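You operate a simulated robot arm through the tools that you are given. There is no shell and no other tool. Be economical: measure what you need, move in short steps, check, and stop when the job is done.

Carry out the task below with a simulated robot arm. There is one attempt and no reset: what you move stays moved.

## Task
Move the orange plug to the yellow-ringed coupling and open its valve.
Fine: the blue line is shut and bled first, and stays shut; other valves and the dial stay as they are.
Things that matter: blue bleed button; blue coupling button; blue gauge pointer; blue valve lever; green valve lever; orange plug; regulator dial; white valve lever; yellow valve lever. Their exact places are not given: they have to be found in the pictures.

Only the result counts: the job must be done as asked and must still hold three seconds after the hand-in. Knocking over, shifting, dropping, spilling or breaking anything else fails it.

## Robot
A 7-joint arm with a two-finger gripper, on a carriage that runs on a rail from [-119, 0.5] to [119, -0.5] (x, y) and turns from -189 to 144 degrees about z. Base frame: it is fixed where the carriage stands at the start and does not move with it; the origin is on the floor, on the carriage's upright axis, x ahead of it, y to its left, z up. Lengths are in cm, angles in degrees, forces in N, time in s.
Its first joint turns from -149.0 to 149.0 degrees. Places, roughly: blue bleed button [160, -70, 120]; blue coupling button [160, -60, 110]; blue gauge pointer [160, -70, 130]; blue valve lever [160, -70, 140]; green valve lever [130, -70, 140]; orange plug (3x3x10 cm) [160, -50, 110]; regulator dial [180, -70, 120]; white valve lever [80, -70, 140]; yellow valve lever [100, -70, 140]. Payload 2.45 kg.
The tool frame sits at the grasp point between the pads (the TCP): z along the fingers, y along the line on which they close. The tips reach 2.6 cm beyond it. Largest opening 9.6 cm; the body of the gripper starts 6.9 cm behind the TCP.
Orientation is told as [roll, pitch, yaw] about the base's x, y, z axes, in that order, counted from this pose: with the fingers straight down and closing along the base's y, the tool's x points along the base's -x, its y along +y and its z along -z.

## Interface
- The arm moves only by the tool apply_moves. Its arguments are lists of equal length, an entry for each row: "hand": the closure in counts, from 0 (fully open) to 255 (shut); "slide": the shift along the tool's x, y, z in units of 300 mm (1.0 is 300 mm), a list of three; "dr": the turn, a rotation vector about the tool's x, y, z in units of 90 degrees (1.0 is 90 degrees), a list of three. In form: {"hand": [hand, ...], "slide": [[x, y, z], ...], "dr": [[wx, wy, wz], ...]}. A call has 1 to 10 rows; each row is the pose to reach, as a shift and turn from the pose commanded when the call began, along the tool's axes at that moment. A call with a number of a shift or a turn outside -1 to 1 is refused whole. Each row takes 0.2 s and may step no farther than 5 cm and 8.6 degrees from the row before; otherwise, or with a gripper value out of range, the whole call is refused. Where a pose cannot be reached the arm comes as near as it can. A force on the tool above 90 N (or 10 N above the force at the start of the call, whichever is more), or a blocked arm, ends the call early, and 0.2 s more pass. The fingers move at their own pace and stop on an object; they squeeze with about 28 N. The grip force told is the motor's: it shows also when the fingers shut on nothing. Time passes only in rows, and 0.2 s behind the last, so rows that repeat a pose let the fingers close. The reply holds the time, the measured pose of the TCP, the force on the tool along the base axes, the opening and the grip force, in the units named above and with some noise, with the torque about the TCP (base axes, N m) and any sound that the robot's microphone picked up, and new pictures: "pictures" is both (left out), scene, wrist or none.
- Cameras (640 x 400 px; columns grow to the right, rows downward): "scene" is now at [3.93, 11.83, 140.98]; the picture's right is [-0.63, -0.77, 0.00], its down [-0.22, 0.18, -0.96] and it looks along [0.74, -0.61, -0.28] (base axes); focal length 270 px, centre (320, 200). "wrist" rides on the gripper at [8.2, 0.3, -9.8] in the tool frame; the picture's right is [-0.04, 1.00, 0.00], its down [-0.73, -0.03, -0.68] and it looks along [-0.68, -0.03, 0.73] (tool axes); focal length 256 px, centre (320, 200).
- move_column(by): slides the trunk up (or, below 0, down) by that many cm; the arm and the scene camera ride with it, the base frame stays. It gives what a move gives, with no picture.
- steer(legs): drives the robot by 1 to 6 legs, each [ahead, left, turn to the left] in cm, cm and degrees, along the robot's own axes; the way and the turn of a leg run together, so that a leg with both is an arc; at most 150 cm and 180 degrees a leg. The arm and the cameras ride along, it lands a little off, and it stops where it bumps. It keeps to its track: a leg is cut to what the track allows. It gives what a move gives, and a new picture of the scene camera.
- pan_tilt(pan, tilt): turns the head with the scene camera to pan (to the left, within 155 degrees either way) and tilt (down, from -29 to 69), counted from straight ahead of the robot. It gives what a move gives, and a new picture of the scene camera.
- point_at(camera, pixels): for up to 12 pixels [column, row] of the newest picture of that camera ("zoom" is the newest enlarged one), the place [x, y, z] in the base frame of the surface seen there, good to about 0.2 cm, but the place of the scene camera against the robot may be out by one fixed shift of up to 2.5 cm in any direction. No time passes.
- close_up(camera, box): a new picture of the part [left, top, right, bottom] of that camera's present view, enlarged. No time passes.
- sign_off(): hands the job in; it is judged then, once.

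Go step by step. Measure first, check grasps and placings, and put right what went wrong. The budget is 80 turns and 260 pictures, counting those below and the enlarged ones. Unless the task says otherwise, let go and move clear before handing in, and close with one line.

The tools are called after ">>>" by a JSON object that holds its "name" and its "arguments". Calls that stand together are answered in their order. apply_moves: Moves the arm, as the interface text tells. Its arguments: {"type":"object","properties":{"hand":{"type":"array","items":{"type":"number"}},"slide":{"type":"array","items":{"type":"array","items":{"type":"number"}}},"dr":{"type":"array","items":{"type":"array","items":{"type":"number"}}},"pictures":{"type":"string","enum":["both","scene","wrist","none"]}},"required":["hand","slide","dr"]} The other tools are called the same way: move_column (by) slides the trunk up or down; steer (legs) drives the base; pan_tilt (pan, tilt) turns the head that bears the scene camera; point_at (camera, pixels) gives the place of the surface under pixels of a picture; close_up (camera, box) takes an enlarged picture of a part of a camera's view; sign_off () hands the job in.

At the start:

```text
time: 0.0
eef_pos: [74.19, -17.06, 99.86]
ee_rot: [-0.2, -0.6, 0.0]
wrist_force: [0.6, 0.2, 0.0]
torque: [0.0, 0.0, 0.0]
grip_width: 9.59
gripper_force: 0.0
trunk travel left (down, up): [-37.9, 33.1]
robot x, y, heading: [0.06, 0.22, 0.0]
head pan, tilt: [-39.3, 16.5]
```

scene: 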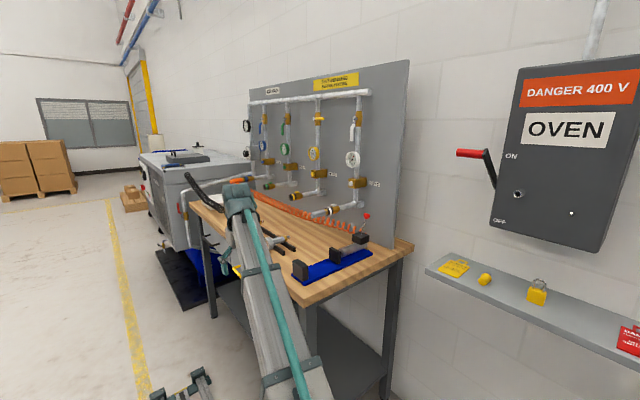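
wrist: 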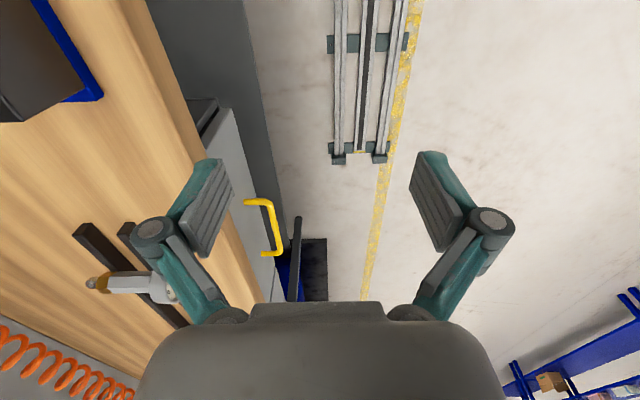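

The scene picture shows a panel with four drops (blue leftmost, white rightmost) around columns 240-380. I'll enlarge it to see details.

>>> {"name": "close_up", "arguments": {"camera": "scene", "box": [230, 70, 410, 230]}}

>>> {"name": "close_up", "arguments": {"camera": "scene", "box": [230, 100, 310, 210]}}

```text
2.50 times, centred on (320, 150) of scene
```

zoom: 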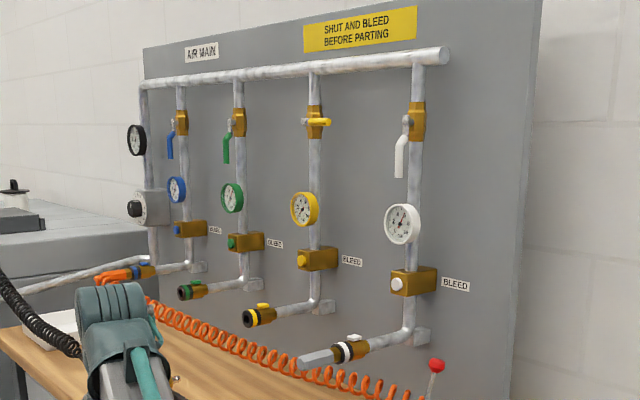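

```text
3.64 times, centred on (270, 155) of scene
```

zoom: 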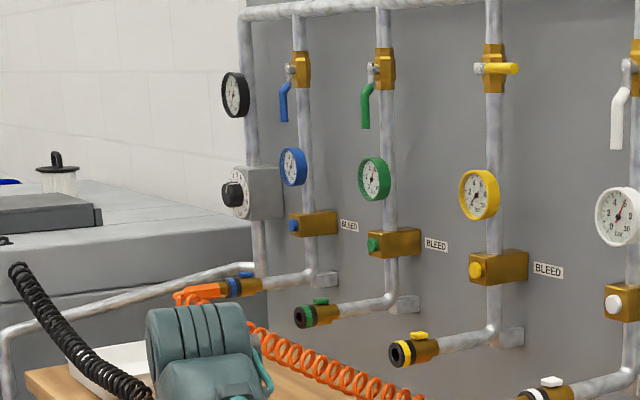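

Yellow's lever is crosswise (shut), while blue, green and white hang along the pipe (open). I'll measure the key points in the current zoom.

>>> {"name": "point_at", "arguments": {"camera": "zoom", "pixels": [[292, 70], [284, 115], [293, 167], [294, 226], [232, 287], [185, 292], [475, 270], [400, 352], [418, 336], [484, 69], [515, 68], [236, 195]]}}

>>> {"name": "close_up", "arguments": {"camera": "scene", "box": [120, 130, 440, 330]}}

```text
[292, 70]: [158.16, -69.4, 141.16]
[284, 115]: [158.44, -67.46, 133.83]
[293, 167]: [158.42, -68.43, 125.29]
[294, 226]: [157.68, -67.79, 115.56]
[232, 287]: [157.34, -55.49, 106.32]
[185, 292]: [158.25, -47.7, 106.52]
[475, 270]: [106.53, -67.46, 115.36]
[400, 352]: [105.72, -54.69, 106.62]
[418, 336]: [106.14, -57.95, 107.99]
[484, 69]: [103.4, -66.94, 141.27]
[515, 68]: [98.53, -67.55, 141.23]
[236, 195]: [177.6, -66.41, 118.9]
```

```text
2.00 times, centred on (280, 230) of scene
```

zoom: 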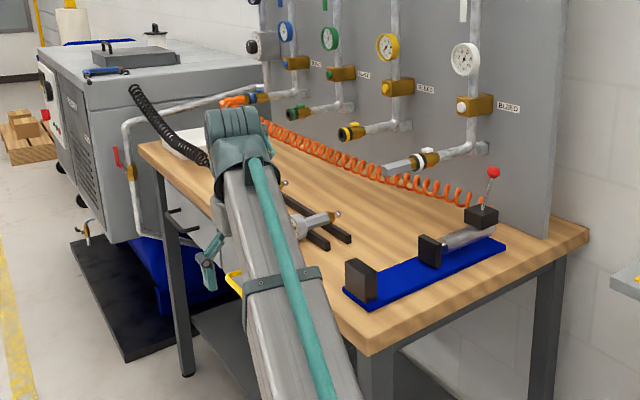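

Measuring the obstacles: bench edge, machine and hose, before driving.

>>> {"name": "point_at", "arguments": {"camera": "zoom", "pixels": [[145, 150], [370, 350], [85, 85], [265, 75], [125, 155], [130, 300], [135, 95], [155, 42], [300, 226], [585, 235], [490, 172], [385, 165]]}}

>>> {"name": "pan_tilt", "arguments": {"pan": -20, "tilt": 10}}

```text
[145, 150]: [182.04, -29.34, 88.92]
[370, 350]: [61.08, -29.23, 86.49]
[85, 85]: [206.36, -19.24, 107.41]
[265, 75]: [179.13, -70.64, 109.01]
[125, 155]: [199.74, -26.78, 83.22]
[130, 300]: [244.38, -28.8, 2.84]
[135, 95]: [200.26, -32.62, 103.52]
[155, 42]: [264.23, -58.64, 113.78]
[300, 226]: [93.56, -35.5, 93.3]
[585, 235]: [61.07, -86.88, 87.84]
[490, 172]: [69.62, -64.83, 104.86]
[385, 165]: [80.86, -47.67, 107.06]
```

```text
time: 0.8
eef_pos: [74.16, -16.87, 99.91]
ee_rot: [-0.1, -0.5, 0.0]
wrist_force: [0.0, -0.2, -0.5]
torque: [0.03, -0.05, -0.01]
grip_width: 9.61
gripper_force: 0.0
trunk travel left (down, up): [-37.9, 33.1]
robot x, y, heading: [0.23, -0.12, 0.0]
head pan, tilt: [-20.0, 10.0]
```

scene: 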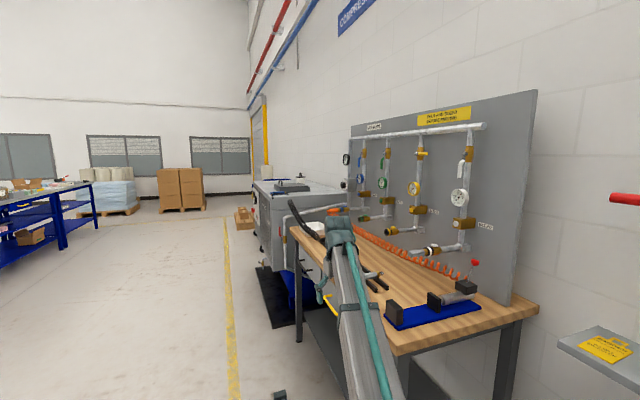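

Bench spans x 61–182, y −29…−87, top z 88; the machine starts around x 200. I'll raise the trunk and drive ahead along the rail, with the tool staying at y −17 clear of everything.

>>> {"name": "move_column", "arguments": {"by": 20}}

>>> {"name": "steer", "arguments": {"legs": [[85, 0, 0]]}}

>>> {"name": "pan_tilt", "arguments": {"pan": -48, "tilt": 22}}

```text
time: 3.0
eef_pos: [74.19, -17.06, 119.88]
ee_rot: [-0.1, -0.4, 0.0]
wrist_force: [-0.6, -0.1, -0.1]
torque: [0.03, 0.01, -0.03]
grip_width: 9.6
gripper_force: 0.1
trunk travel left (down, up): [-57.9, 13.1]
robot x, y, heading: [-0.0, -0.0, 0.0]
head pan, tilt: [-20.0, 10.0]
```

```text
time: 7.5
eef_pos: [158.54, -16.65, 120.02]
ee_rot: [-0.2, -0.6, 0.5]
wrist_force: [-0.4, -0.5, 0.2]
torque: [-0.01, 0.04, 0.0]
grip_width: 9.56
gripper_force: 0.1
trunk travel left (down, up): [-57.9, 13.1]
robot x, y, heading: [84.25, -0.55, 0.5]
head pan, tilt: [-20.0, 10.0]
```

scene: 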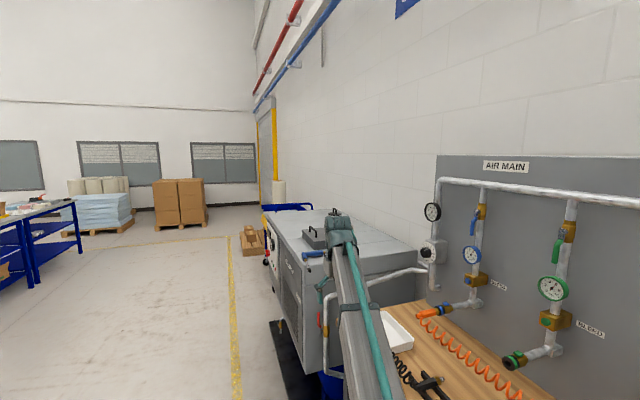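

```text
time: 8.4
eef_pos: [158.51, -16.8, 119.93]
ee_rot: [-0.1, -0.5, 0.6]
wrist_force: [-0.1, 0.5, 0.6]
torque: [0.0, 0.01, 0.01]
grip_width: 9.62
gripper_force: 0.0
trunk travel left (down, up): [-57.9, 13.1]
robot x, y, heading: [84.26, -0.42, 0.5]
head pan, tilt: [-48.0, 22.0]
```

scene: 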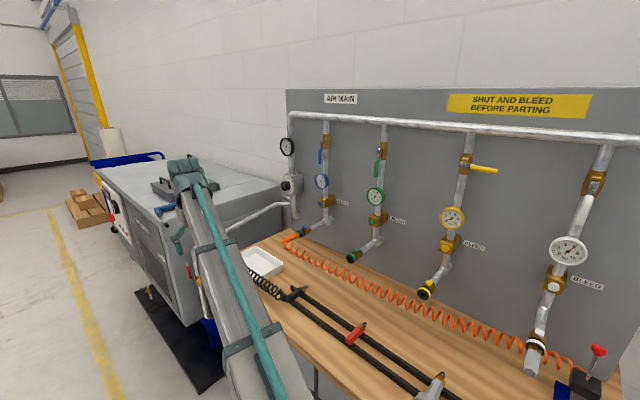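

The blue line is at columns 285–340. I'll enlarge it for better measurements.

>>> {"name": "close_up", "arguments": {"camera": "scene", "box": [264, 130, 360, 250]}}

```text
3.33 times, centred on (312, 190) of scene
```

zoom: 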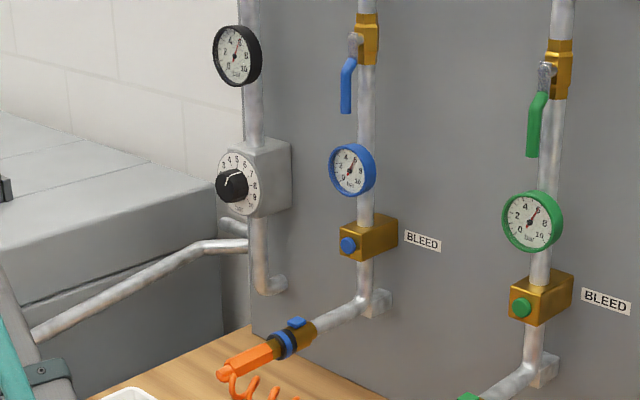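

>>> {"name": "point_at", "arguments": {"camera": "zoom", "pixels": [[354, 44], [347, 80], [346, 108], [350, 168], [348, 245], [297, 322], [287, 345], [262, 355], [232, 370], [222, 375], [370, 240], [310, 335]]}}

>>> {"name": "apply_moves", "arguments": {"hand": [255, 255, 255, 255, 255, 255, 255, 255, 255, 255], "slide": [[0, 0, 0], [0, 0, 0], [0, 0, 0], [0, 0, 0], [0, 0, 0], [0, 0, 0], [0, 0, 0], [0, 0, 0], [0, 0, 0], [0, 0, 0]], "dr": [[0, 0, 0.09], [0, 0, 0.18], [0, 0, 0.27], [0, 0, 0.36], [0, 0, 0.45], [0, 0, 0.54], [0, 0, 0.63], [0, 0, 0.72], [0, 0, 0.81], [0, 0, 0.9]]}}

```text
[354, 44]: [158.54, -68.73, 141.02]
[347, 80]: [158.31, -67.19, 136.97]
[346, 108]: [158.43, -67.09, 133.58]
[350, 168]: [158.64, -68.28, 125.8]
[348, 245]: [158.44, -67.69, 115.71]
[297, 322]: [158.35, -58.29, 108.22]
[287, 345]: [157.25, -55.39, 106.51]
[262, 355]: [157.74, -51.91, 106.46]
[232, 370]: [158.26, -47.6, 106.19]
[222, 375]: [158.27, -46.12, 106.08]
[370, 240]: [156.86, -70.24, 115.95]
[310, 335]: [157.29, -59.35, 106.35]
```

```text
time: 10.6
eef_pos: [158.54, -16.72, 119.89]
ee_rot: [0.5, -0.2, -80.6]
wrist_force: [0.9, 0.8, 0.0]
torque: [0.0, 0.02, 0.03]
grip_width: 0.0
gripper_force: 28.2
trunk travel left (down, up): [-57.9, 13.1]
robot x, y, heading: [84.33, -0.21, 0.5]
head pan, tilt: [-48.0, 22.0]
```

scene: 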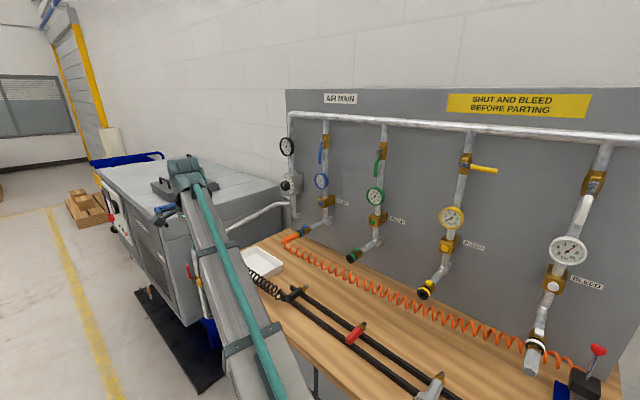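
wrist: 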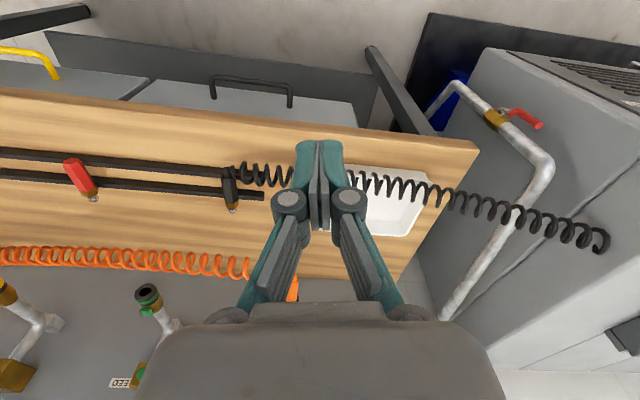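

Turned with no trouble. To calibrate the scene camera, I'll compare features seen by both cameras: the green coupling and the red clip on the bench.

>>> {"name": "point_at", "arguments": {"camera": "wrist", "pixels": [[75, 164], [95, 196], [149, 289], [145, 311], [430, 175], [478, 148], [494, 118], [232, 205]]}}

>>> {"name": "point_at", "arguments": {"camera": "scene", "pixels": [[350, 338], [364, 324], [352, 258], [358, 252], [247, 266], [241, 247], [297, 291]]}}

>>> {"name": "close_up", "arguments": {"camera": "wrist", "box": [0, 120, 320, 320]}}

>>> {"name": "close_up", "arguments": {"camera": "scene", "box": [230, 220, 390, 350]}}

```text
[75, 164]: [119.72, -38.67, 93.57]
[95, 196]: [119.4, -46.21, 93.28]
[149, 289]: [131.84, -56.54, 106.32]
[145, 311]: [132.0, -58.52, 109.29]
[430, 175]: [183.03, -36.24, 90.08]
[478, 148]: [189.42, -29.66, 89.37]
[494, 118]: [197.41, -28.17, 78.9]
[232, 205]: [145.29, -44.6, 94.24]
```

```text
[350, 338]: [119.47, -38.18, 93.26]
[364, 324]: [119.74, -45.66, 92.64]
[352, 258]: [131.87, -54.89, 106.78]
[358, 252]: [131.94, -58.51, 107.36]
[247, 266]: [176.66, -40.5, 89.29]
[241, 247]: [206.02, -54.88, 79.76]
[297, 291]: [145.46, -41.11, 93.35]
```

```text
2.00 times, centred on (160, 220) of wrist
```

zoom: 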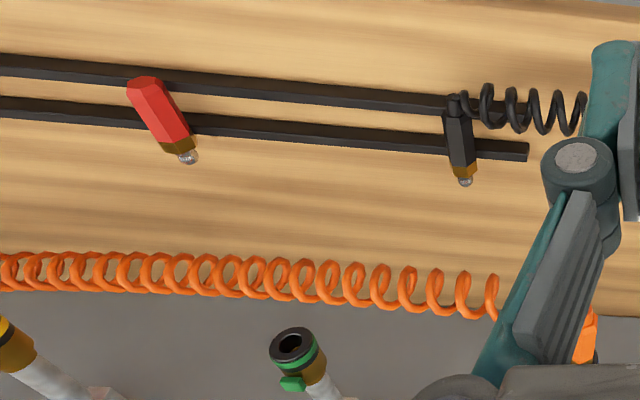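

```text
3.08 times, centred on (310, 285) of scene
```

zoom: 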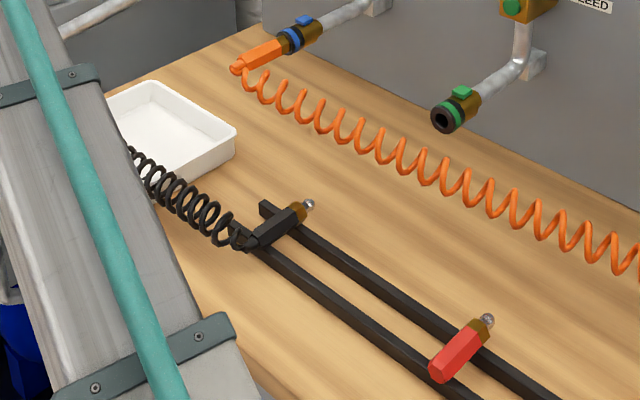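

The cameras agree to within about 0.5 cm (scene + [0, −0.5, +0.5]). Next I'll square the yaw to −90 and tip the tool to horizontal toward the panel.

>>> {"name": "apply_moves", "arguments": {"hand": [255, 255], "slide": [[0, 0, 0], [0, 0, 0]], "dr": [[0, 0, 0.05], [0, 0, 0.104]], "pictures": "none"}}

>>> {"name": "apply_moves", "arguments": {"hand": [255, 255, 255, 255, 255, 255, 255, 255, 255, 255], "slide": [[0, 0, 0], [0, 0, 0], [0, 0, 0], [0, 0, 0], [0, 0, 0], [0, 0, 0], [0, 0, 0], [0, 0, 0], [0, 0, 0], [0, 0, 0]], "dr": [[0, -0.09, 0], [0, -0.18, 0], [0, -0.27, 0], [0, -0.36, 0], [0, -0.45, 0], [0, -0.54, 0], [0, -0.63, 0], [0, -0.72, 0], [0, -0.81, 0], [0, -0.9, 0]]}}

```text
time: 11.2
eef_pos: [158.39, -16.74, 119.92]
ee_rot: [0.4, 0.0, -89.8]
wrist_force: [-0.1, -0.4, -0.4]
torque: [0.02, 0.0, -0.01]
grip_width: 0.0
gripper_force: 28.3
trunk travel left (down, up): [-57.9, 13.1]
robot x, y, heading: [84.39, -0.38, 0.3]
head pan, tilt: [-48.0, 22.0]
```

```text
time: 13.4
eef_pos: [158.44, -16.75, 119.92]
ee_rot: [3.1, -81.2, -93.1]
wrist_force: [-0.6, 0.5, -0.2]
torque: [-0.02, 0.02, 0.02]
grip_width: 0.0
gripper_force: 28.0
trunk travel left (down, up): [-57.9, 13.1]
robot x, y, heading: [84.32, -0.55, 0.3]
head pan, tilt: [-48.0, 22.0]
```

scene: 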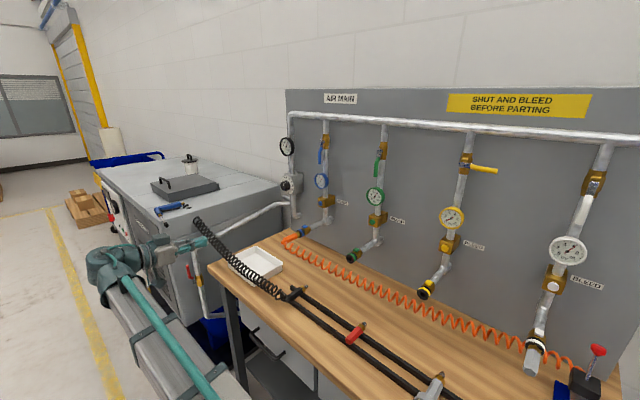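
wrist: 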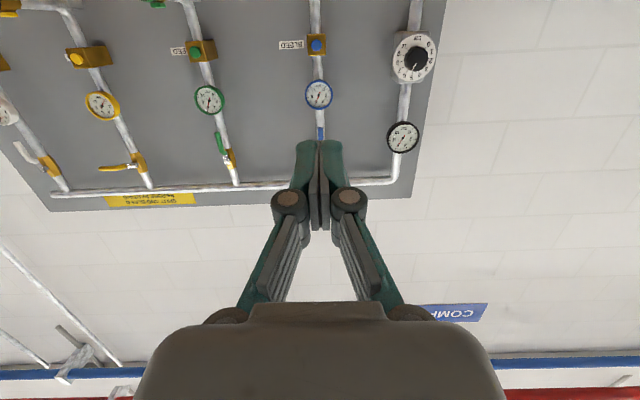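

Wrist view is good: blue line straight ahead, with its lever just over the fingers. I'll finish levelling, then approach up and beside the lever on its +x side.

>>> {"name": "apply_moves", "arguments": {"hand": [255, 255], "slide": [[0, 0, 0], [0, 0, 0]], "dr": [[0, -0.05, 0], [0, -0.098, 0]], "pictures": "none"}}

>>> {"name": "apply_moves", "arguments": {"hand": [255, 255, 255, 255, 255, 255, 255, 255, 255], "slide": [[-0.055, 0.012, 0.11], [-0.11, 0.025, 0.22], [-0.165, 0.037, 0.33], [-0.22, 0.05, 0.44], [-0.275, 0.062, 0.55], [-0.33, 0.075, 0.66], [-0.385, 0.088, 0.77], [-0.44, 0.1, 0.88], [-0.5, 0.11, 0.98]], "dr": [[0, 0, 0], [0, 0, 0], [0, 0, 0], [0, 0, 0], [0, 0, 0], [0, 0, 0], [0, 0, 0], [0, 0, 0], [0, 0, 0]]}}

```text
time: 14.0
eef_pos: [158.5, -16.72, 119.83]
ee_rot: [89.2, -89.5, -179.1]
wrist_force: [0.2, -0.1, 0.0]
torque: [0.0, -0.02, 0.0]
grip_width: 0.0
gripper_force: 28.1
trunk travel left (down, up): [-57.9, 13.1]
robot x, y, heading: [83.96, -0.06, 0.3]
head pan, tilt: [-48.0, 22.0]
```

```text
time: 16.0
eef_pos: [161.89, -46.04, 134.91]
ee_rot: [80.2, -89.4, -170.0]
wrist_force: [0.3, -0.2, -1.0]
torque: [0.03, -0.04, -0.03]
grip_width: 0.0
gripper_force: 28.1
trunk travel left (down, up): [-57.9, 13.1]
robot x, y, heading: [84.2, -0.42, 0.6]
head pan, tilt: [-48.0, 22.0]
```

scene: 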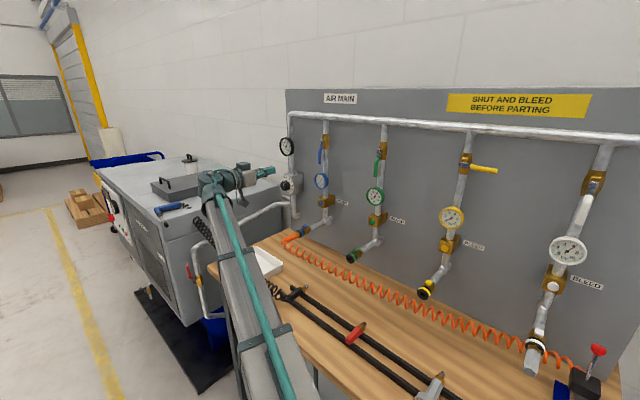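
wrist: 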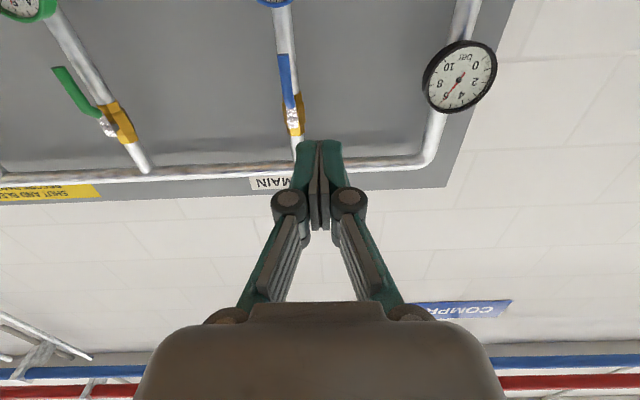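

Measuring the blue lever precisely with the wrist camera.

>>> {"name": "close_up", "arguments": {"camera": "wrist", "box": [240, 0, 360, 150]}}

>>> {"name": "point_at", "arguments": {"camera": "wrist", "pixels": [[282, 60], [285, 80], [290, 108], [287, 30], [298, 80], [316, 160], [350, 60]]}}

```text
2.67 times, centred on (300, 75) of wrist
```

zoom: 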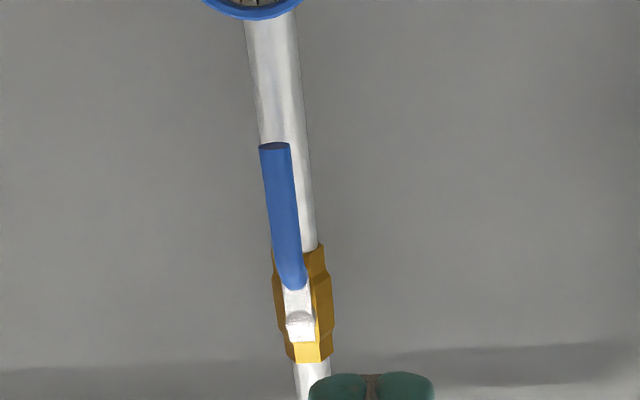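

```text
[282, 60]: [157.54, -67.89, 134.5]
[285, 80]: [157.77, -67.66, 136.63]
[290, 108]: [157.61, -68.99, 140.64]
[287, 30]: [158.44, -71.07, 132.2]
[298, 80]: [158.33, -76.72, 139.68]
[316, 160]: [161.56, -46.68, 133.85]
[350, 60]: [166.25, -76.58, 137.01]
```

Panel face is at y −76.6, pipe front −71.1, lever handle x 157.7, y −68.3, z 133.8–138.5, pivot z≈140.7. I'll advance fingertips to y −69.6 on the +x side.

>>> {"name": "apply_moves", "arguments": {"hand": [255, 255, 255, 255, 255], "slide": [[0, 0, 0.14], [0, 0, 0.28], [0, 0, 0.42], [0, 0, 0.56], [0, 0, 0.695]], "dr": [[0, 0, 0], [0, 0, 0], [0, 0, 0], [0, 0, 0], [0, 0, 0]]}}

```text
time: 17.2
eef_pos: [161.96, -67.11, 134.82]
ee_rot: [81.9, -89.6, -171.6]
wrist_force: [-0.3, -0.3, -0.1]
torque: [0.02, 0.0, 0.02]
grip_width: 0.0
gripper_force: 27.5
trunk travel left (down, up): [-57.9, 13.1]
robot x, y, heading: [84.13, -0.08, 0.6]
head pan, tilt: [-48.0, 22.0]
```

scene: 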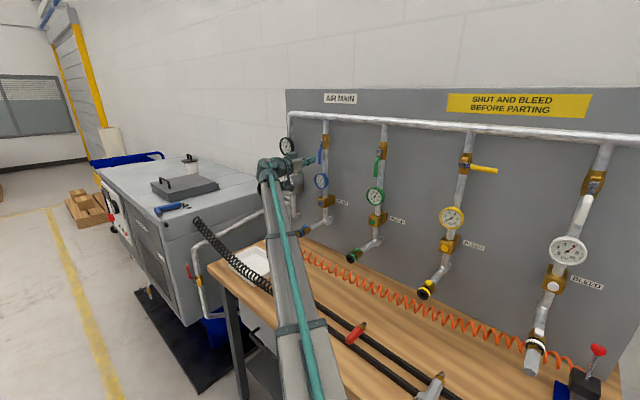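
wrist: 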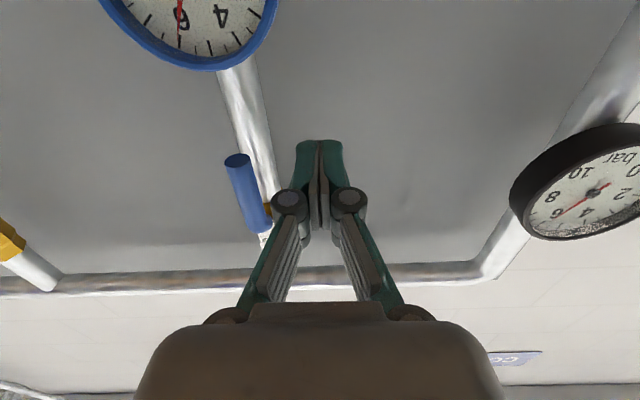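

Fingertips sit right of the blue handle in the wrist view. Now I'll sweep the handle through an arc to −x and up, toward crosswise.

>>> {"name": "apply_moves", "arguments": {"hand": [255, 255, 255, 255, 255, 255, 255, 255], "slide": [[-0.013, -0.08, 0], [-0.002, -0.123, 0], [0, -0.167, 0], [-0.013, -0.215, 0], [-0.041, -0.261, 0], [-0.084, -0.299, 0], [-0.134, -0.322, 0], [-0.144, -0.322, 0]], "dr": [[0, 0, 0], [0, 0, 0], [0, 0, 0], [0, 0, 0], [0, 0, 0], [0, 0, 0], [0, 0, 0], [0, 0, 0]]}}

```text
time: 19.0
eef_pos: [152.11, -66.94, 139.05]
ee_rot: [78.2, -89.5, -168.3]
wrist_force: [-0.6, 0.1, -3.3]
torque: [0.02, -0.04, -0.01]
grip_width: 0.01
gripper_force: 27.7
trunk travel left (down, up): [-57.9, 13.1]
robot x, y, heading: [84.0, -0.27, 0.4]
head pan, tilt: [-48.0, 22.0]
```

scene: 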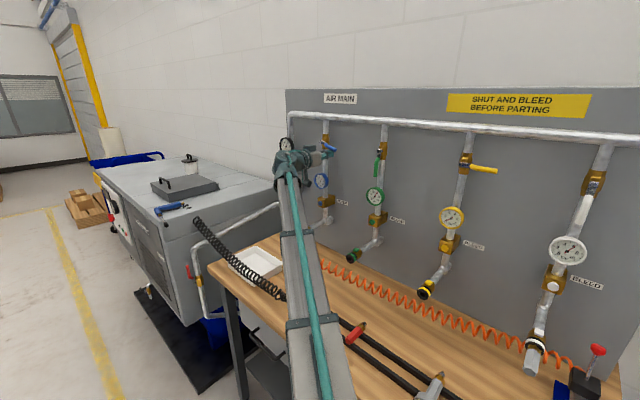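
wrist: 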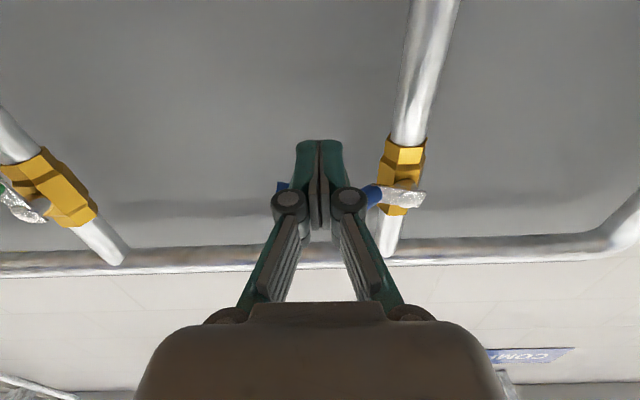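

The lever now lies crosswise. I'll zoom in to check its angle.

>>> {"name": "close_up", "arguments": {"camera": "scene", "box": [290, 110, 410, 210]}}

>>> {"name": "close_up", "arguments": {"camera": "wrist", "box": [240, 110, 460, 250]}}

```text
4.00 times, centred on (350, 160) of scene
```

zoom: 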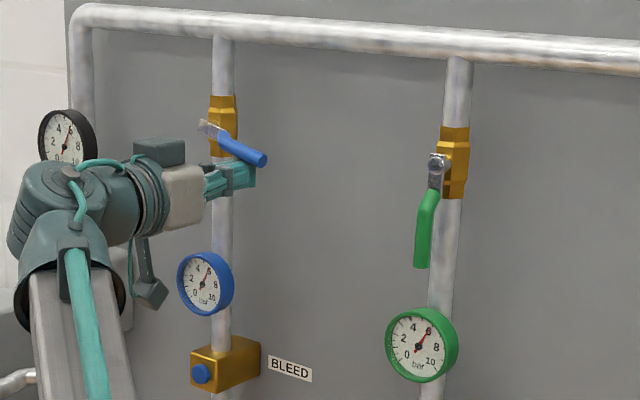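

```text
2.86 times, centred on (350, 180) of wrist
```

zoom: 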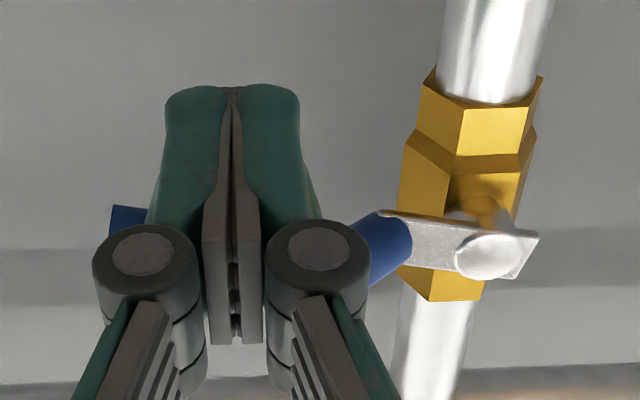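

The lever still slopes down about 20° compared with the header pipe. I'll push up another ~2 cm.

>>> {"name": "apply_moves", "arguments": {"hand": [255, 255, 255, 255], "slide": [[-0.02, 0, 0], [-0.04, 0, 0], [-0.055, 0, 0], [-0.065, 0, 0]], "dr": [[0, 0, 0], [0, 0, 0], [0, 0, 0], [0, 0, 0]], "pictures": "none"}}

>>> {"name": "close_up", "arguments": {"camera": "scene", "box": [290, 110, 410, 210]}}

```text
time: 20.0
eef_pos: [152.17, -67.1, 140.61]
ee_rot: [52.9, -89.5, -142.9]
wrist_force: [-6.6, 6.5, -23.1]
torque: [0.18, -0.08, -0.1]
grip_width: 0.63
gripper_force: 28.4
trunk travel left (down, up): [-57.9, 13.1]
robot x, y, heading: [84.22, -0.08, 0.6]
head pan, tilt: [-48.0, 22.0]
```

```text
4.00 times, centred on (350, 160) of scene
```

zoom: 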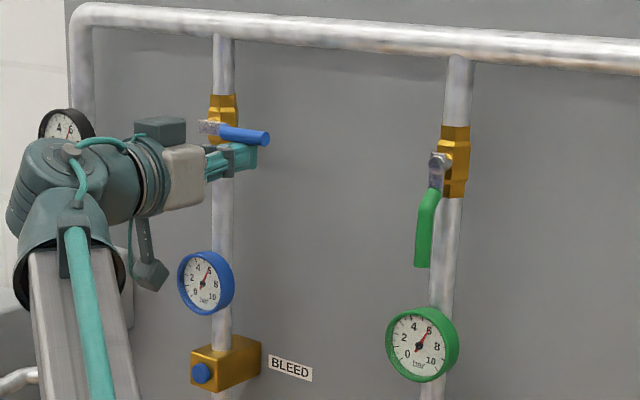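

Force rose to −23 N: the lever is against its stop and horizontal. I'll lower the fingers and back out, then check it.

>>> {"name": "apply_moves", "arguments": {"hand": [255, 255, 255, 255, 255, 255], "slide": [[0.05, 0, 0], [0.1, 0, 0], [0.1, 0, -0.1], [0.1, 0, -0.25], [0.25, 0.1, -0.25], [0.4, 0.16, -0.25]], "dr": [[0, 0, 0], [0, 0, 0], [0, 0, 0], [0, 0, 0], [0, 0, 0], [0, 0, 0]]}}

>>> {"name": "close_up", "arguments": {"camera": "scene", "box": [290, 110, 410, 210]}}

```text
refused: row 5 steps farther than a row can; nothing moved
```

```text
4.00 times, centred on (350, 160) of scene
```

zoom: 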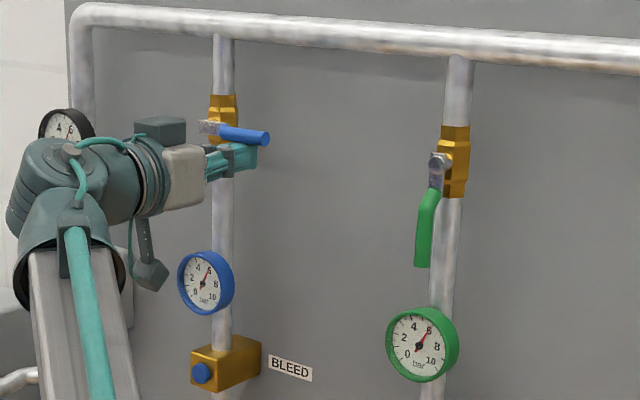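

Refused for an oversize step; I'll split it, retreat, and descend to in front of the blue bleed button.

>>> {"name": "apply_moves", "arguments": {"hand": [255, 255, 255, 255, 255, 255, 255, 255, 255], "slide": [[0.1, 0, 0], [0.1, 0, -0.15], [0.1, 0, -0.3], [0.1, 0, -0.4], [0.24, 0.05, -0.4], [0.38, 0.09, -0.4], [0.52, 0.13, -0.4], [0.66, 0.17, -0.4], [0.8, 0.193, -0.4]], "dr": [[0, 0, 0], [0, 0, 0], [0, 0, 0], [0, 0, 0], [0, 0, 0], [0, 0, 0], [0, 0, 0], [0, 0, 0], [0, 0, 0]]}}

>>> {"name": "close_up", "arguments": {"camera": "scene", "box": [270, 110, 510, 260]}}

>>> {"name": "close_up", "arguments": {"camera": "wrist", "box": [200, 0, 440, 150]}}

```text
time: 22.0
eef_pos: [158.24, -54.72, 117.28]
ee_rot: [87.3, -89.4, -177.2]
wrist_force: [-0.2, 0.3, -0.1]
torque: [0.0, 0.01, 0.01]
grip_width: 0.01
gripper_force: 28.1
trunk travel left (down, up): [-57.9, 13.1]
robot x, y, heading: [84.33, -0.24, 0.4]
head pan, tilt: [-48.0, 22.0]
```

scene: 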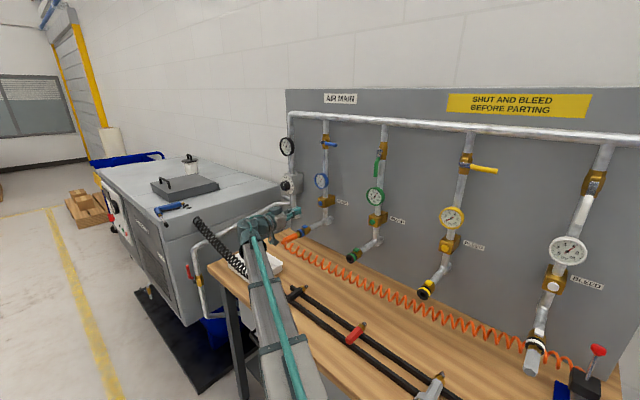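
wrist: 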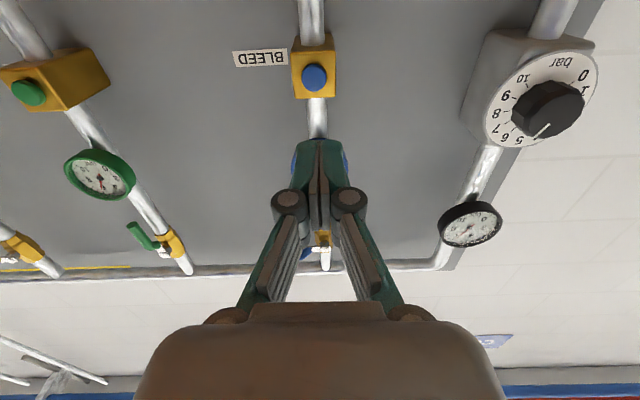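

```text
2.67 times, centred on (390, 185) of scene
```

zoom: 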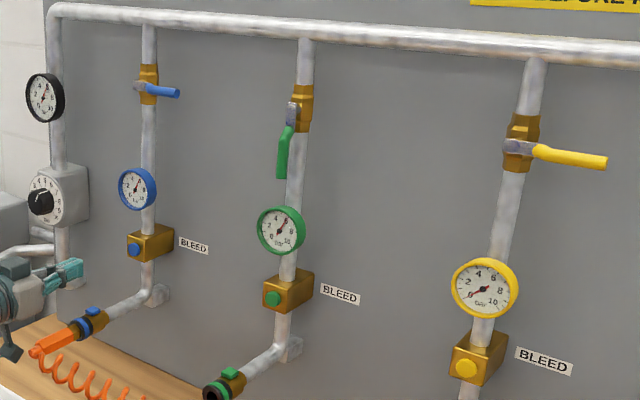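

```text
2.67 times, centred on (320, 75) of wrist
```

zoom: 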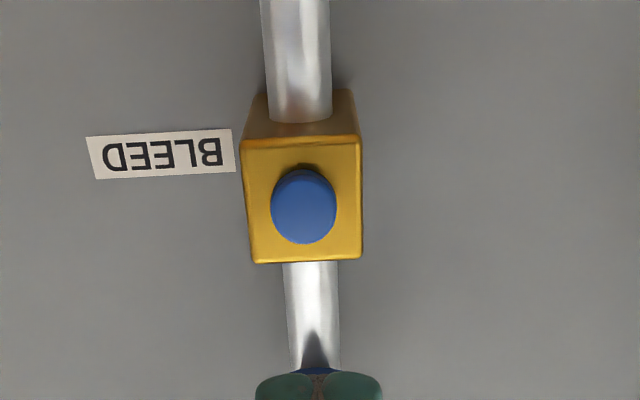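

Blue lever is shut, parallel to yellow's. Gauge still reads about 6. I'll locate the bleed button in the zoom.

>>> {"name": "point_at", "arguments": {"camera": "zoom", "pixels": [[303, 205], [303, 235], [278, 205], [330, 205], [257, 245], [303, 175]]}}

```text
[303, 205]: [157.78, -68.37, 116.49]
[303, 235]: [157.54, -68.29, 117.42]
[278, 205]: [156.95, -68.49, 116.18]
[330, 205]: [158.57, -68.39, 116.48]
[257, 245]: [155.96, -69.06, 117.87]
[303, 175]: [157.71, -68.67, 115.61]
```

Button centre is (157.8, −68.4, 116.5), protruding ~0.7. I'll align and press ~0.5 cm, holding.

>>> {"name": "apply_moves", "arguments": {"hand": [255, 255, 255, 255, 255, 255, 255, 255, 255, 255], "slide": [[0.025, -0.015, 0.12], [0.025, -0.015, 0.25], [0.025, -0.015, 0.34], [0.025, -0.015, 0.37], [0.025, -0.015, 0.38], [0.025, -0.015, 0.387], [0.025, -0.015, 0.387], [0.025, -0.015, 0.387], [0.025, -0.015, 0.387], [0.025, -0.015, 0.387]], "dr": [[0, 0, 0], [0, 0, 0], [0, 0, 0], [0, 0, 0], [0, 0, 0], [0, 0, 0], [0, 0, 0], [0, 0, 0], [0, 0, 0], [0, 0, 0]]}}

>>> {"name": "close_up", "arguments": {"camera": "scene", "box": [280, 140, 376, 220]}}

```text
time: 22.6
eef_pos: [158.0, -57.78, 116.4]
ee_rot: [48.2, -88.7, -136.6]
wrist_force: [-8.3, 44.3, 13.0]
torque: [5.29, 0.7, 0.45]
grip_width: 0.01
gripper_force: 28.7
trunk travel left (down, up): [-57.9, 13.1]
robot x, y, heading: [83.77, -0.2, 1.4]
head pan, tilt: [-48.0, 22.0]
stopped in row 2: the force on the tool passed its limit at 120 N (the readings are from after the stop); the commanded pose is now the measured one
```

scene: 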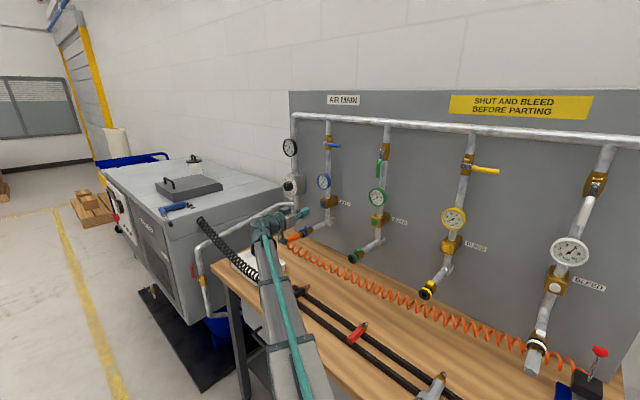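
wrist: 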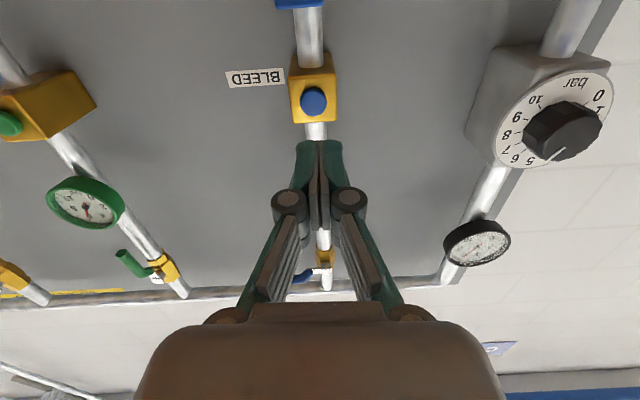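

```text
5.00 times, centred on (328, 180) of scene
```

zoom: 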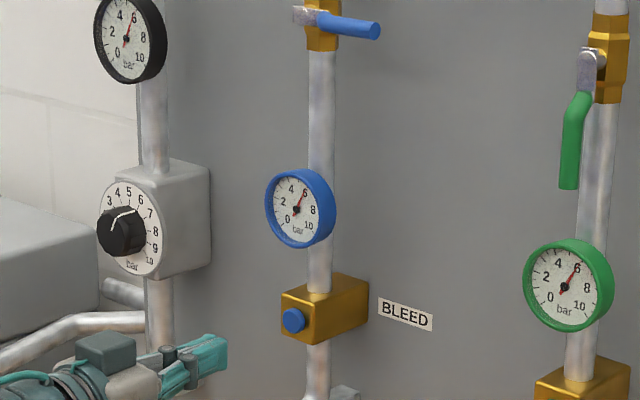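

The stop came from the wrist camera, slung 8 cm below the tool, touching the plug at z≈108. I'll back off, then roll the gripper 90° so the camera sits to the side.

>>> {"name": "apply_moves", "arguments": {"hand": [255, 255, 255, 255], "slide": [[0, 0, -0.1], [0, 0, -0.23], [-0.05, 0, -0.36], [-0.08, 0, -0.48]], "dr": [[0, 0, 0], [0, 0, 0], [0, 0, 0], [0, 0, 0]], "pictures": "wrist"}}

>>> {"name": "close_up", "arguments": {"camera": "scene", "box": [270, 190, 390, 290]}}

```text
time: 23.6
eef_pos: [158.14, -44.35, 118.63]
ee_rot: [34.1, -88.9, -123.1]
wrist_force: [-0.4, -0.1, -0.6]
torque: [-0.04, 0.01, 0.0]
grip_width: 0.0
gripper_force: 28.5
trunk travel left (down, up): [-57.9, 13.1]
robot x, y, heading: [84.19, -0.18, 1.1]
head pan, tilt: [-48.0, 22.0]
```

wrist: 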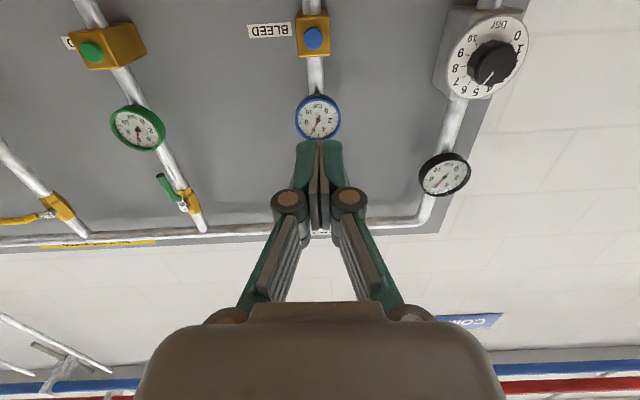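

```text
4.00 times, centred on (330, 240) of scene
```

zoom: 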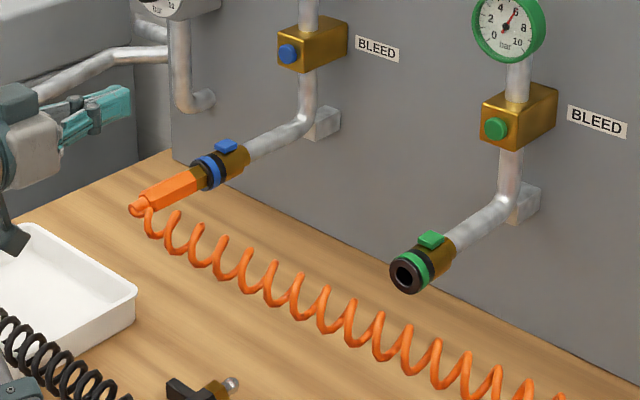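

The plug is still seated and nothing has been displaced. Rolling −90° about the tool axis.

>>> {"name": "apply_moves", "arguments": {"hand": [255, 255, 255, 255, 255, 255, 255, 255, 255, 255], "slide": [[0, 0, 0], [0, 0, 0], [0, 0, 0], [0, 0, 0], [0, 0, 0], [0, 0, 0], [0, 0, 0], [0, 0, 0], [0, 0, 0], [0, 0, 0]], "dr": [[0, 0, -0.09], [0, 0, -0.18], [0, 0, -0.27], [0, 0, -0.36], [0, 0, -0.45], [0, 0, -0.54], [0, 0, -0.63], [0, 0, -0.72], [0, 0, -0.81], [0, 0, -0.9]], "pictures": "none"}}

>>> {"name": "apply_moves", "arguments": {"hand": [255, 255], "slide": [[0, 0, 0], [0, 0, 0]], "dr": [[0, 0, -0.05], [0, 0, -0.1]]}}

```text
time: 25.8
eef_pos: [157.79, -44.42, 118.54]
ee_rot: [-89.1, -9.3, 0.8]
wrist_force: [0.2, 0.1, 0.6]
torque: [0.0, 0.0, 0.01]
grip_width: 0.01
gripper_force: 28.3
trunk travel left (down, up): [-57.9, 13.1]
robot x, y, heading: [84.07, -0.61, 0.8]
head pan, tilt: [-48.0, 22.0]
```

```text
time: 26.4
eef_pos: [157.74, -44.44, 118.55]
ee_rot: [-89.1, -0.5, 1.1]
wrist_force: [0.7, 1.2, 0.2]
torque: [-0.01, 0.0, 0.0]
grip_width: 0.01
gripper_force: 28.5
trunk travel left (down, up): [-57.9, 13.1]
robot x, y, heading: [84.07, -0.19, 0.9]
head pan, tilt: [-48.0, 22.0]
```

scene: 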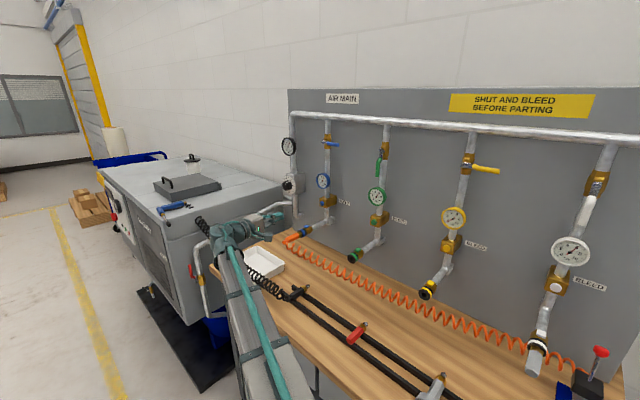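
wrist: 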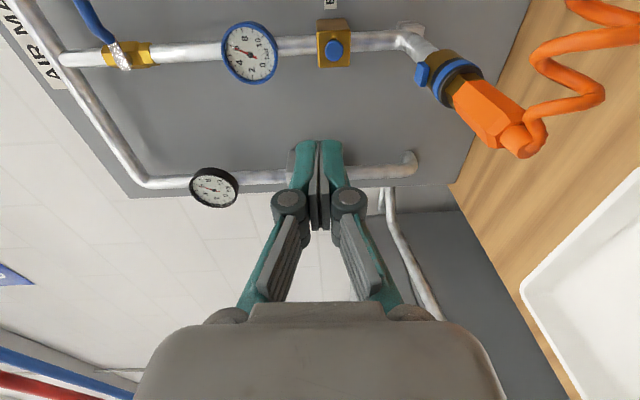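

Excellent view: bleed button (334,48), coupling button (423,75), plug (490,110). Measuring all.

>>> {"name": "point_at", "arguments": {"camera": "wrist", "pixels": [[334, 48], [423, 75], [418, 72], [428, 80], [465, 75], [482, 108], [515, 135], [522, 145], [450, 68], [430, 55]]}}

>>> {"name": "close_up", "arguments": {"camera": "wrist", "box": [380, 0, 620, 170]}}

```text
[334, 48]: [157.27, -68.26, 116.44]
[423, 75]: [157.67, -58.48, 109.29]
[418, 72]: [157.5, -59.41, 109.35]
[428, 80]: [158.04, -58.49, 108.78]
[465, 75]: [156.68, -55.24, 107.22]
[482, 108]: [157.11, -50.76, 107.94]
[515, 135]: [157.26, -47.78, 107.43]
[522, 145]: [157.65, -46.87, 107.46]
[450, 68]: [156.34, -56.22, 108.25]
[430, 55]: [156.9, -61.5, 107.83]
```

```text
2.35 times, centred on (500, 85) of wrist
```

zoom: 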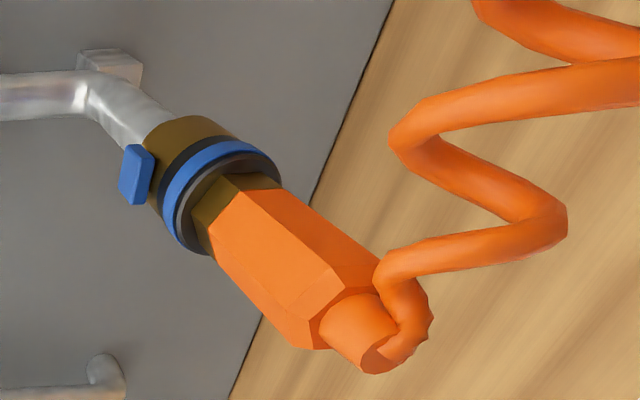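

Coupling button top is at (157.7, −58.5, 109.3) and the plug axis is near x 157.7. Approaching the bleed button.

>>> {"name": "apply_moves", "arguments": {"hand": [255, 255, 255, 255, 255, 255], "slide": [[0, 0.07, 0.05], [0, 0.07, 0.2], [0, 0.07, 0.34], [0, 0.07, 0.48], [0, 0.07, 0.6], [0, 0.07, 0.68]], "dr": [[0, 0, 0], [0, 0, 0], [0, 0, 0], [0, 0, 0], [0, 0, 0], [0, 0, 0]]}}

```text
time: 27.8
eef_pos: [158.2, -64.93, 116.26]
ee_rot: [-89.1, -0.6, 0.9]
wrist_force: [0.3, 0.5, -0.4]
torque: [0.0, 0.01, 0.02]
grip_width: 0.0
gripper_force: 28.5
trunk travel left (down, up): [-57.9, 13.1]
robot x, y, heading: [84.02, -0.37, 1.0]
head pan, tilt: [-48.0, 22.0]
```

scene: 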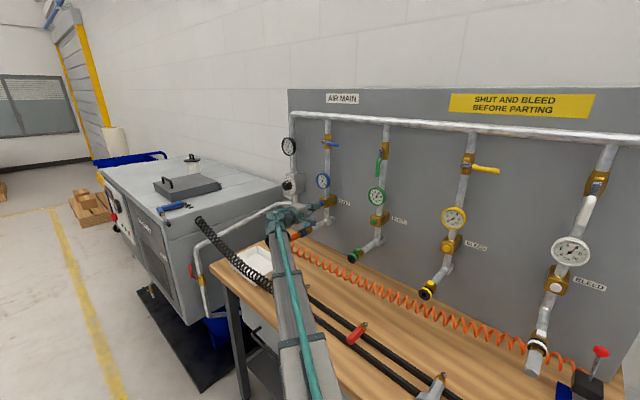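
wrist: 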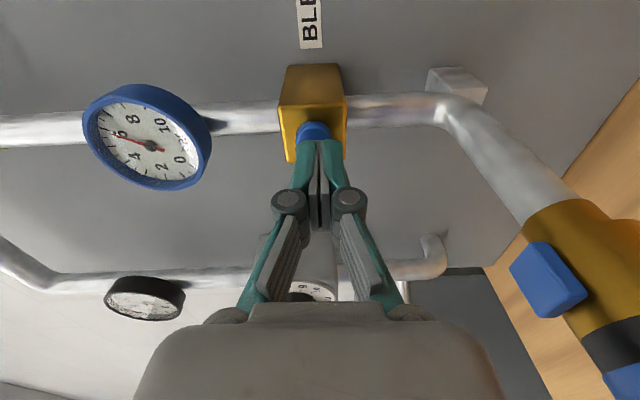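

Fingers face the button and the gauge is visible at ~6. Pressing and holding.

>>> {"name": "apply_moves", "arguments": {"hand": [255, 255, 255, 255, 255, 255, 255, 255, 255, 255], "slide": [[0.015, 0, 0.02], [0.015, 0, 0.035], [0.015, 0, 0.045], [0.015, 0, 0.045], [0.015, 0, 0.045], [0.015, 0, 0.045], [0.015, 0, 0.045], [0.015, 0, 0.045], [0.015, 0, 0.045], [0.015, 0, 0.045]], "dr": [[0, 0, 0], [0, 0, 0], [0, 0, 0], [0, 0, 0], [0, 0, 0], [0, 0, 0], [0, 0, 0], [0, 0, 0], [0, 0, 0], [0, 0, 0]], "pictures": "wrist"}}

```text
time: 30.0
eef_pos: [157.7, -66.26, 116.12]
ee_rot: [-89.1, -0.6, 0.9]
wrist_force: [0.0, 6.1, -1.2]
torque: [0.01, 0.0, -0.01]
grip_width: 0.02
gripper_force: 28.3
trunk travel left (down, up): [-57.9, 13.1]
robot x, y, heading: [84.4, -0.31, 1.0]
head pan, tilt: [-48.0, 22.0]
```

wrist: 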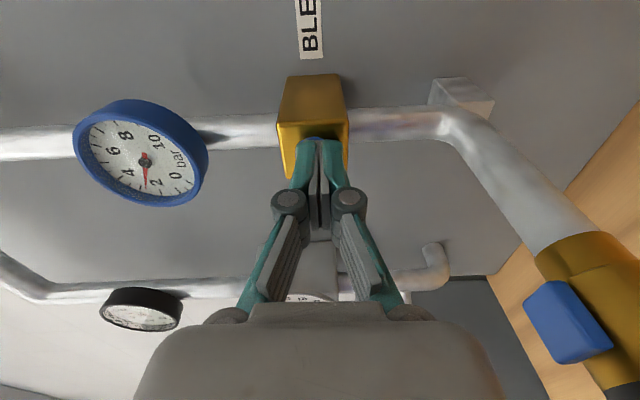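

Working: the gauge fell from 6 to ~2.7. Holding longer.

>>> {"name": "apply_moves", "arguments": {"hand": [255, 255, 255, 255, 255, 255, 255, 255, 255, 255], "slide": [[0, 0, 0.003], [0, 0, 0.003], [0, 0, 0.003], [0, 0, 0.003], [0, 0, 0.003], [0, 0, 0.003], [0, 0, 0.003], [0, 0, 0.003], [0, 0, 0.003], [0, 0, 0.003]], "dr": [[0, 0, 0], [0, 0, 0], [0, 0, 0], [0, 0, 0], [0, 0, 0], [0, 0, 0], [0, 0, 0], [0, 0, 0], [0, 0, 0], [0, 0, 0]], "pictures": "none"}}

>>> {"name": "apply_moves", "arguments": {"hand": [255, 255, 255, 255, 255, 255, 255, 255, 255, 255], "slide": [[0, 0, 0], [0, 0, 0], [0, 0, 0], [0, 0, 0], [0, 0, 0], [0, 0, 0], [0, 0, 0], [0, 0, 0], [0, 0, 0], [0, 0, 0]], "dr": [[0, 0, 0], [0, 0, 0], [0, 0, 0], [0, 0, 0], [0, 0, 0], [0, 0, 0], [0, 0, 0], [0, 0, 0], [0, 0, 0], [0, 0, 0]], "pictures": "wrist"}}

```text
time: 32.2
eef_pos: [157.72, -66.23, 116.27]
ee_rot: [-89.1, -0.6, 1.0]
wrist_force: [-1.3, 6.3, -1.7]
torque: [0.03, -0.01, -0.07]
grip_width: 0.57
gripper_force: 28.3
trunk travel left (down, up): [-57.9, 13.1]
robot x, y, heading: [84.06, -0.06, 1.0]
head pan, tilt: [-48.0, 22.0]
heard: click
```

```text
time: 34.4
eef_pos: [157.81, -66.24, 116.27]
ee_rot: [-89.3, -0.6, 1.0]
wrist_force: [1.1, 7.4, 0.9]
torque: [0.0, -0.02, -0.02]
grip_width: 0.62
gripper_force: 28.4
trunk travel left (down, up): [-57.9, 13.1]
robot x, y, heading: [83.93, -0.53, 0.9]
head pan, tilt: [-48.0, 22.0]
```

wrist: 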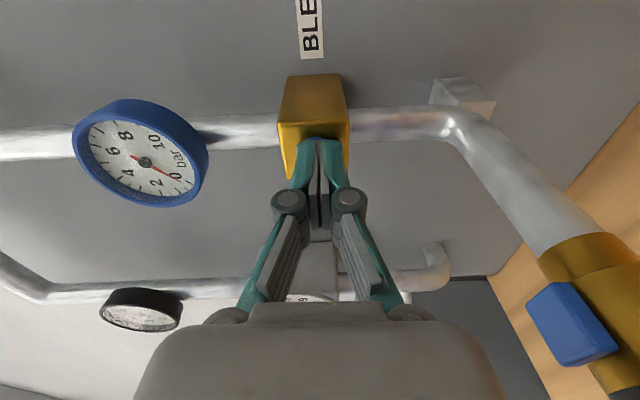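

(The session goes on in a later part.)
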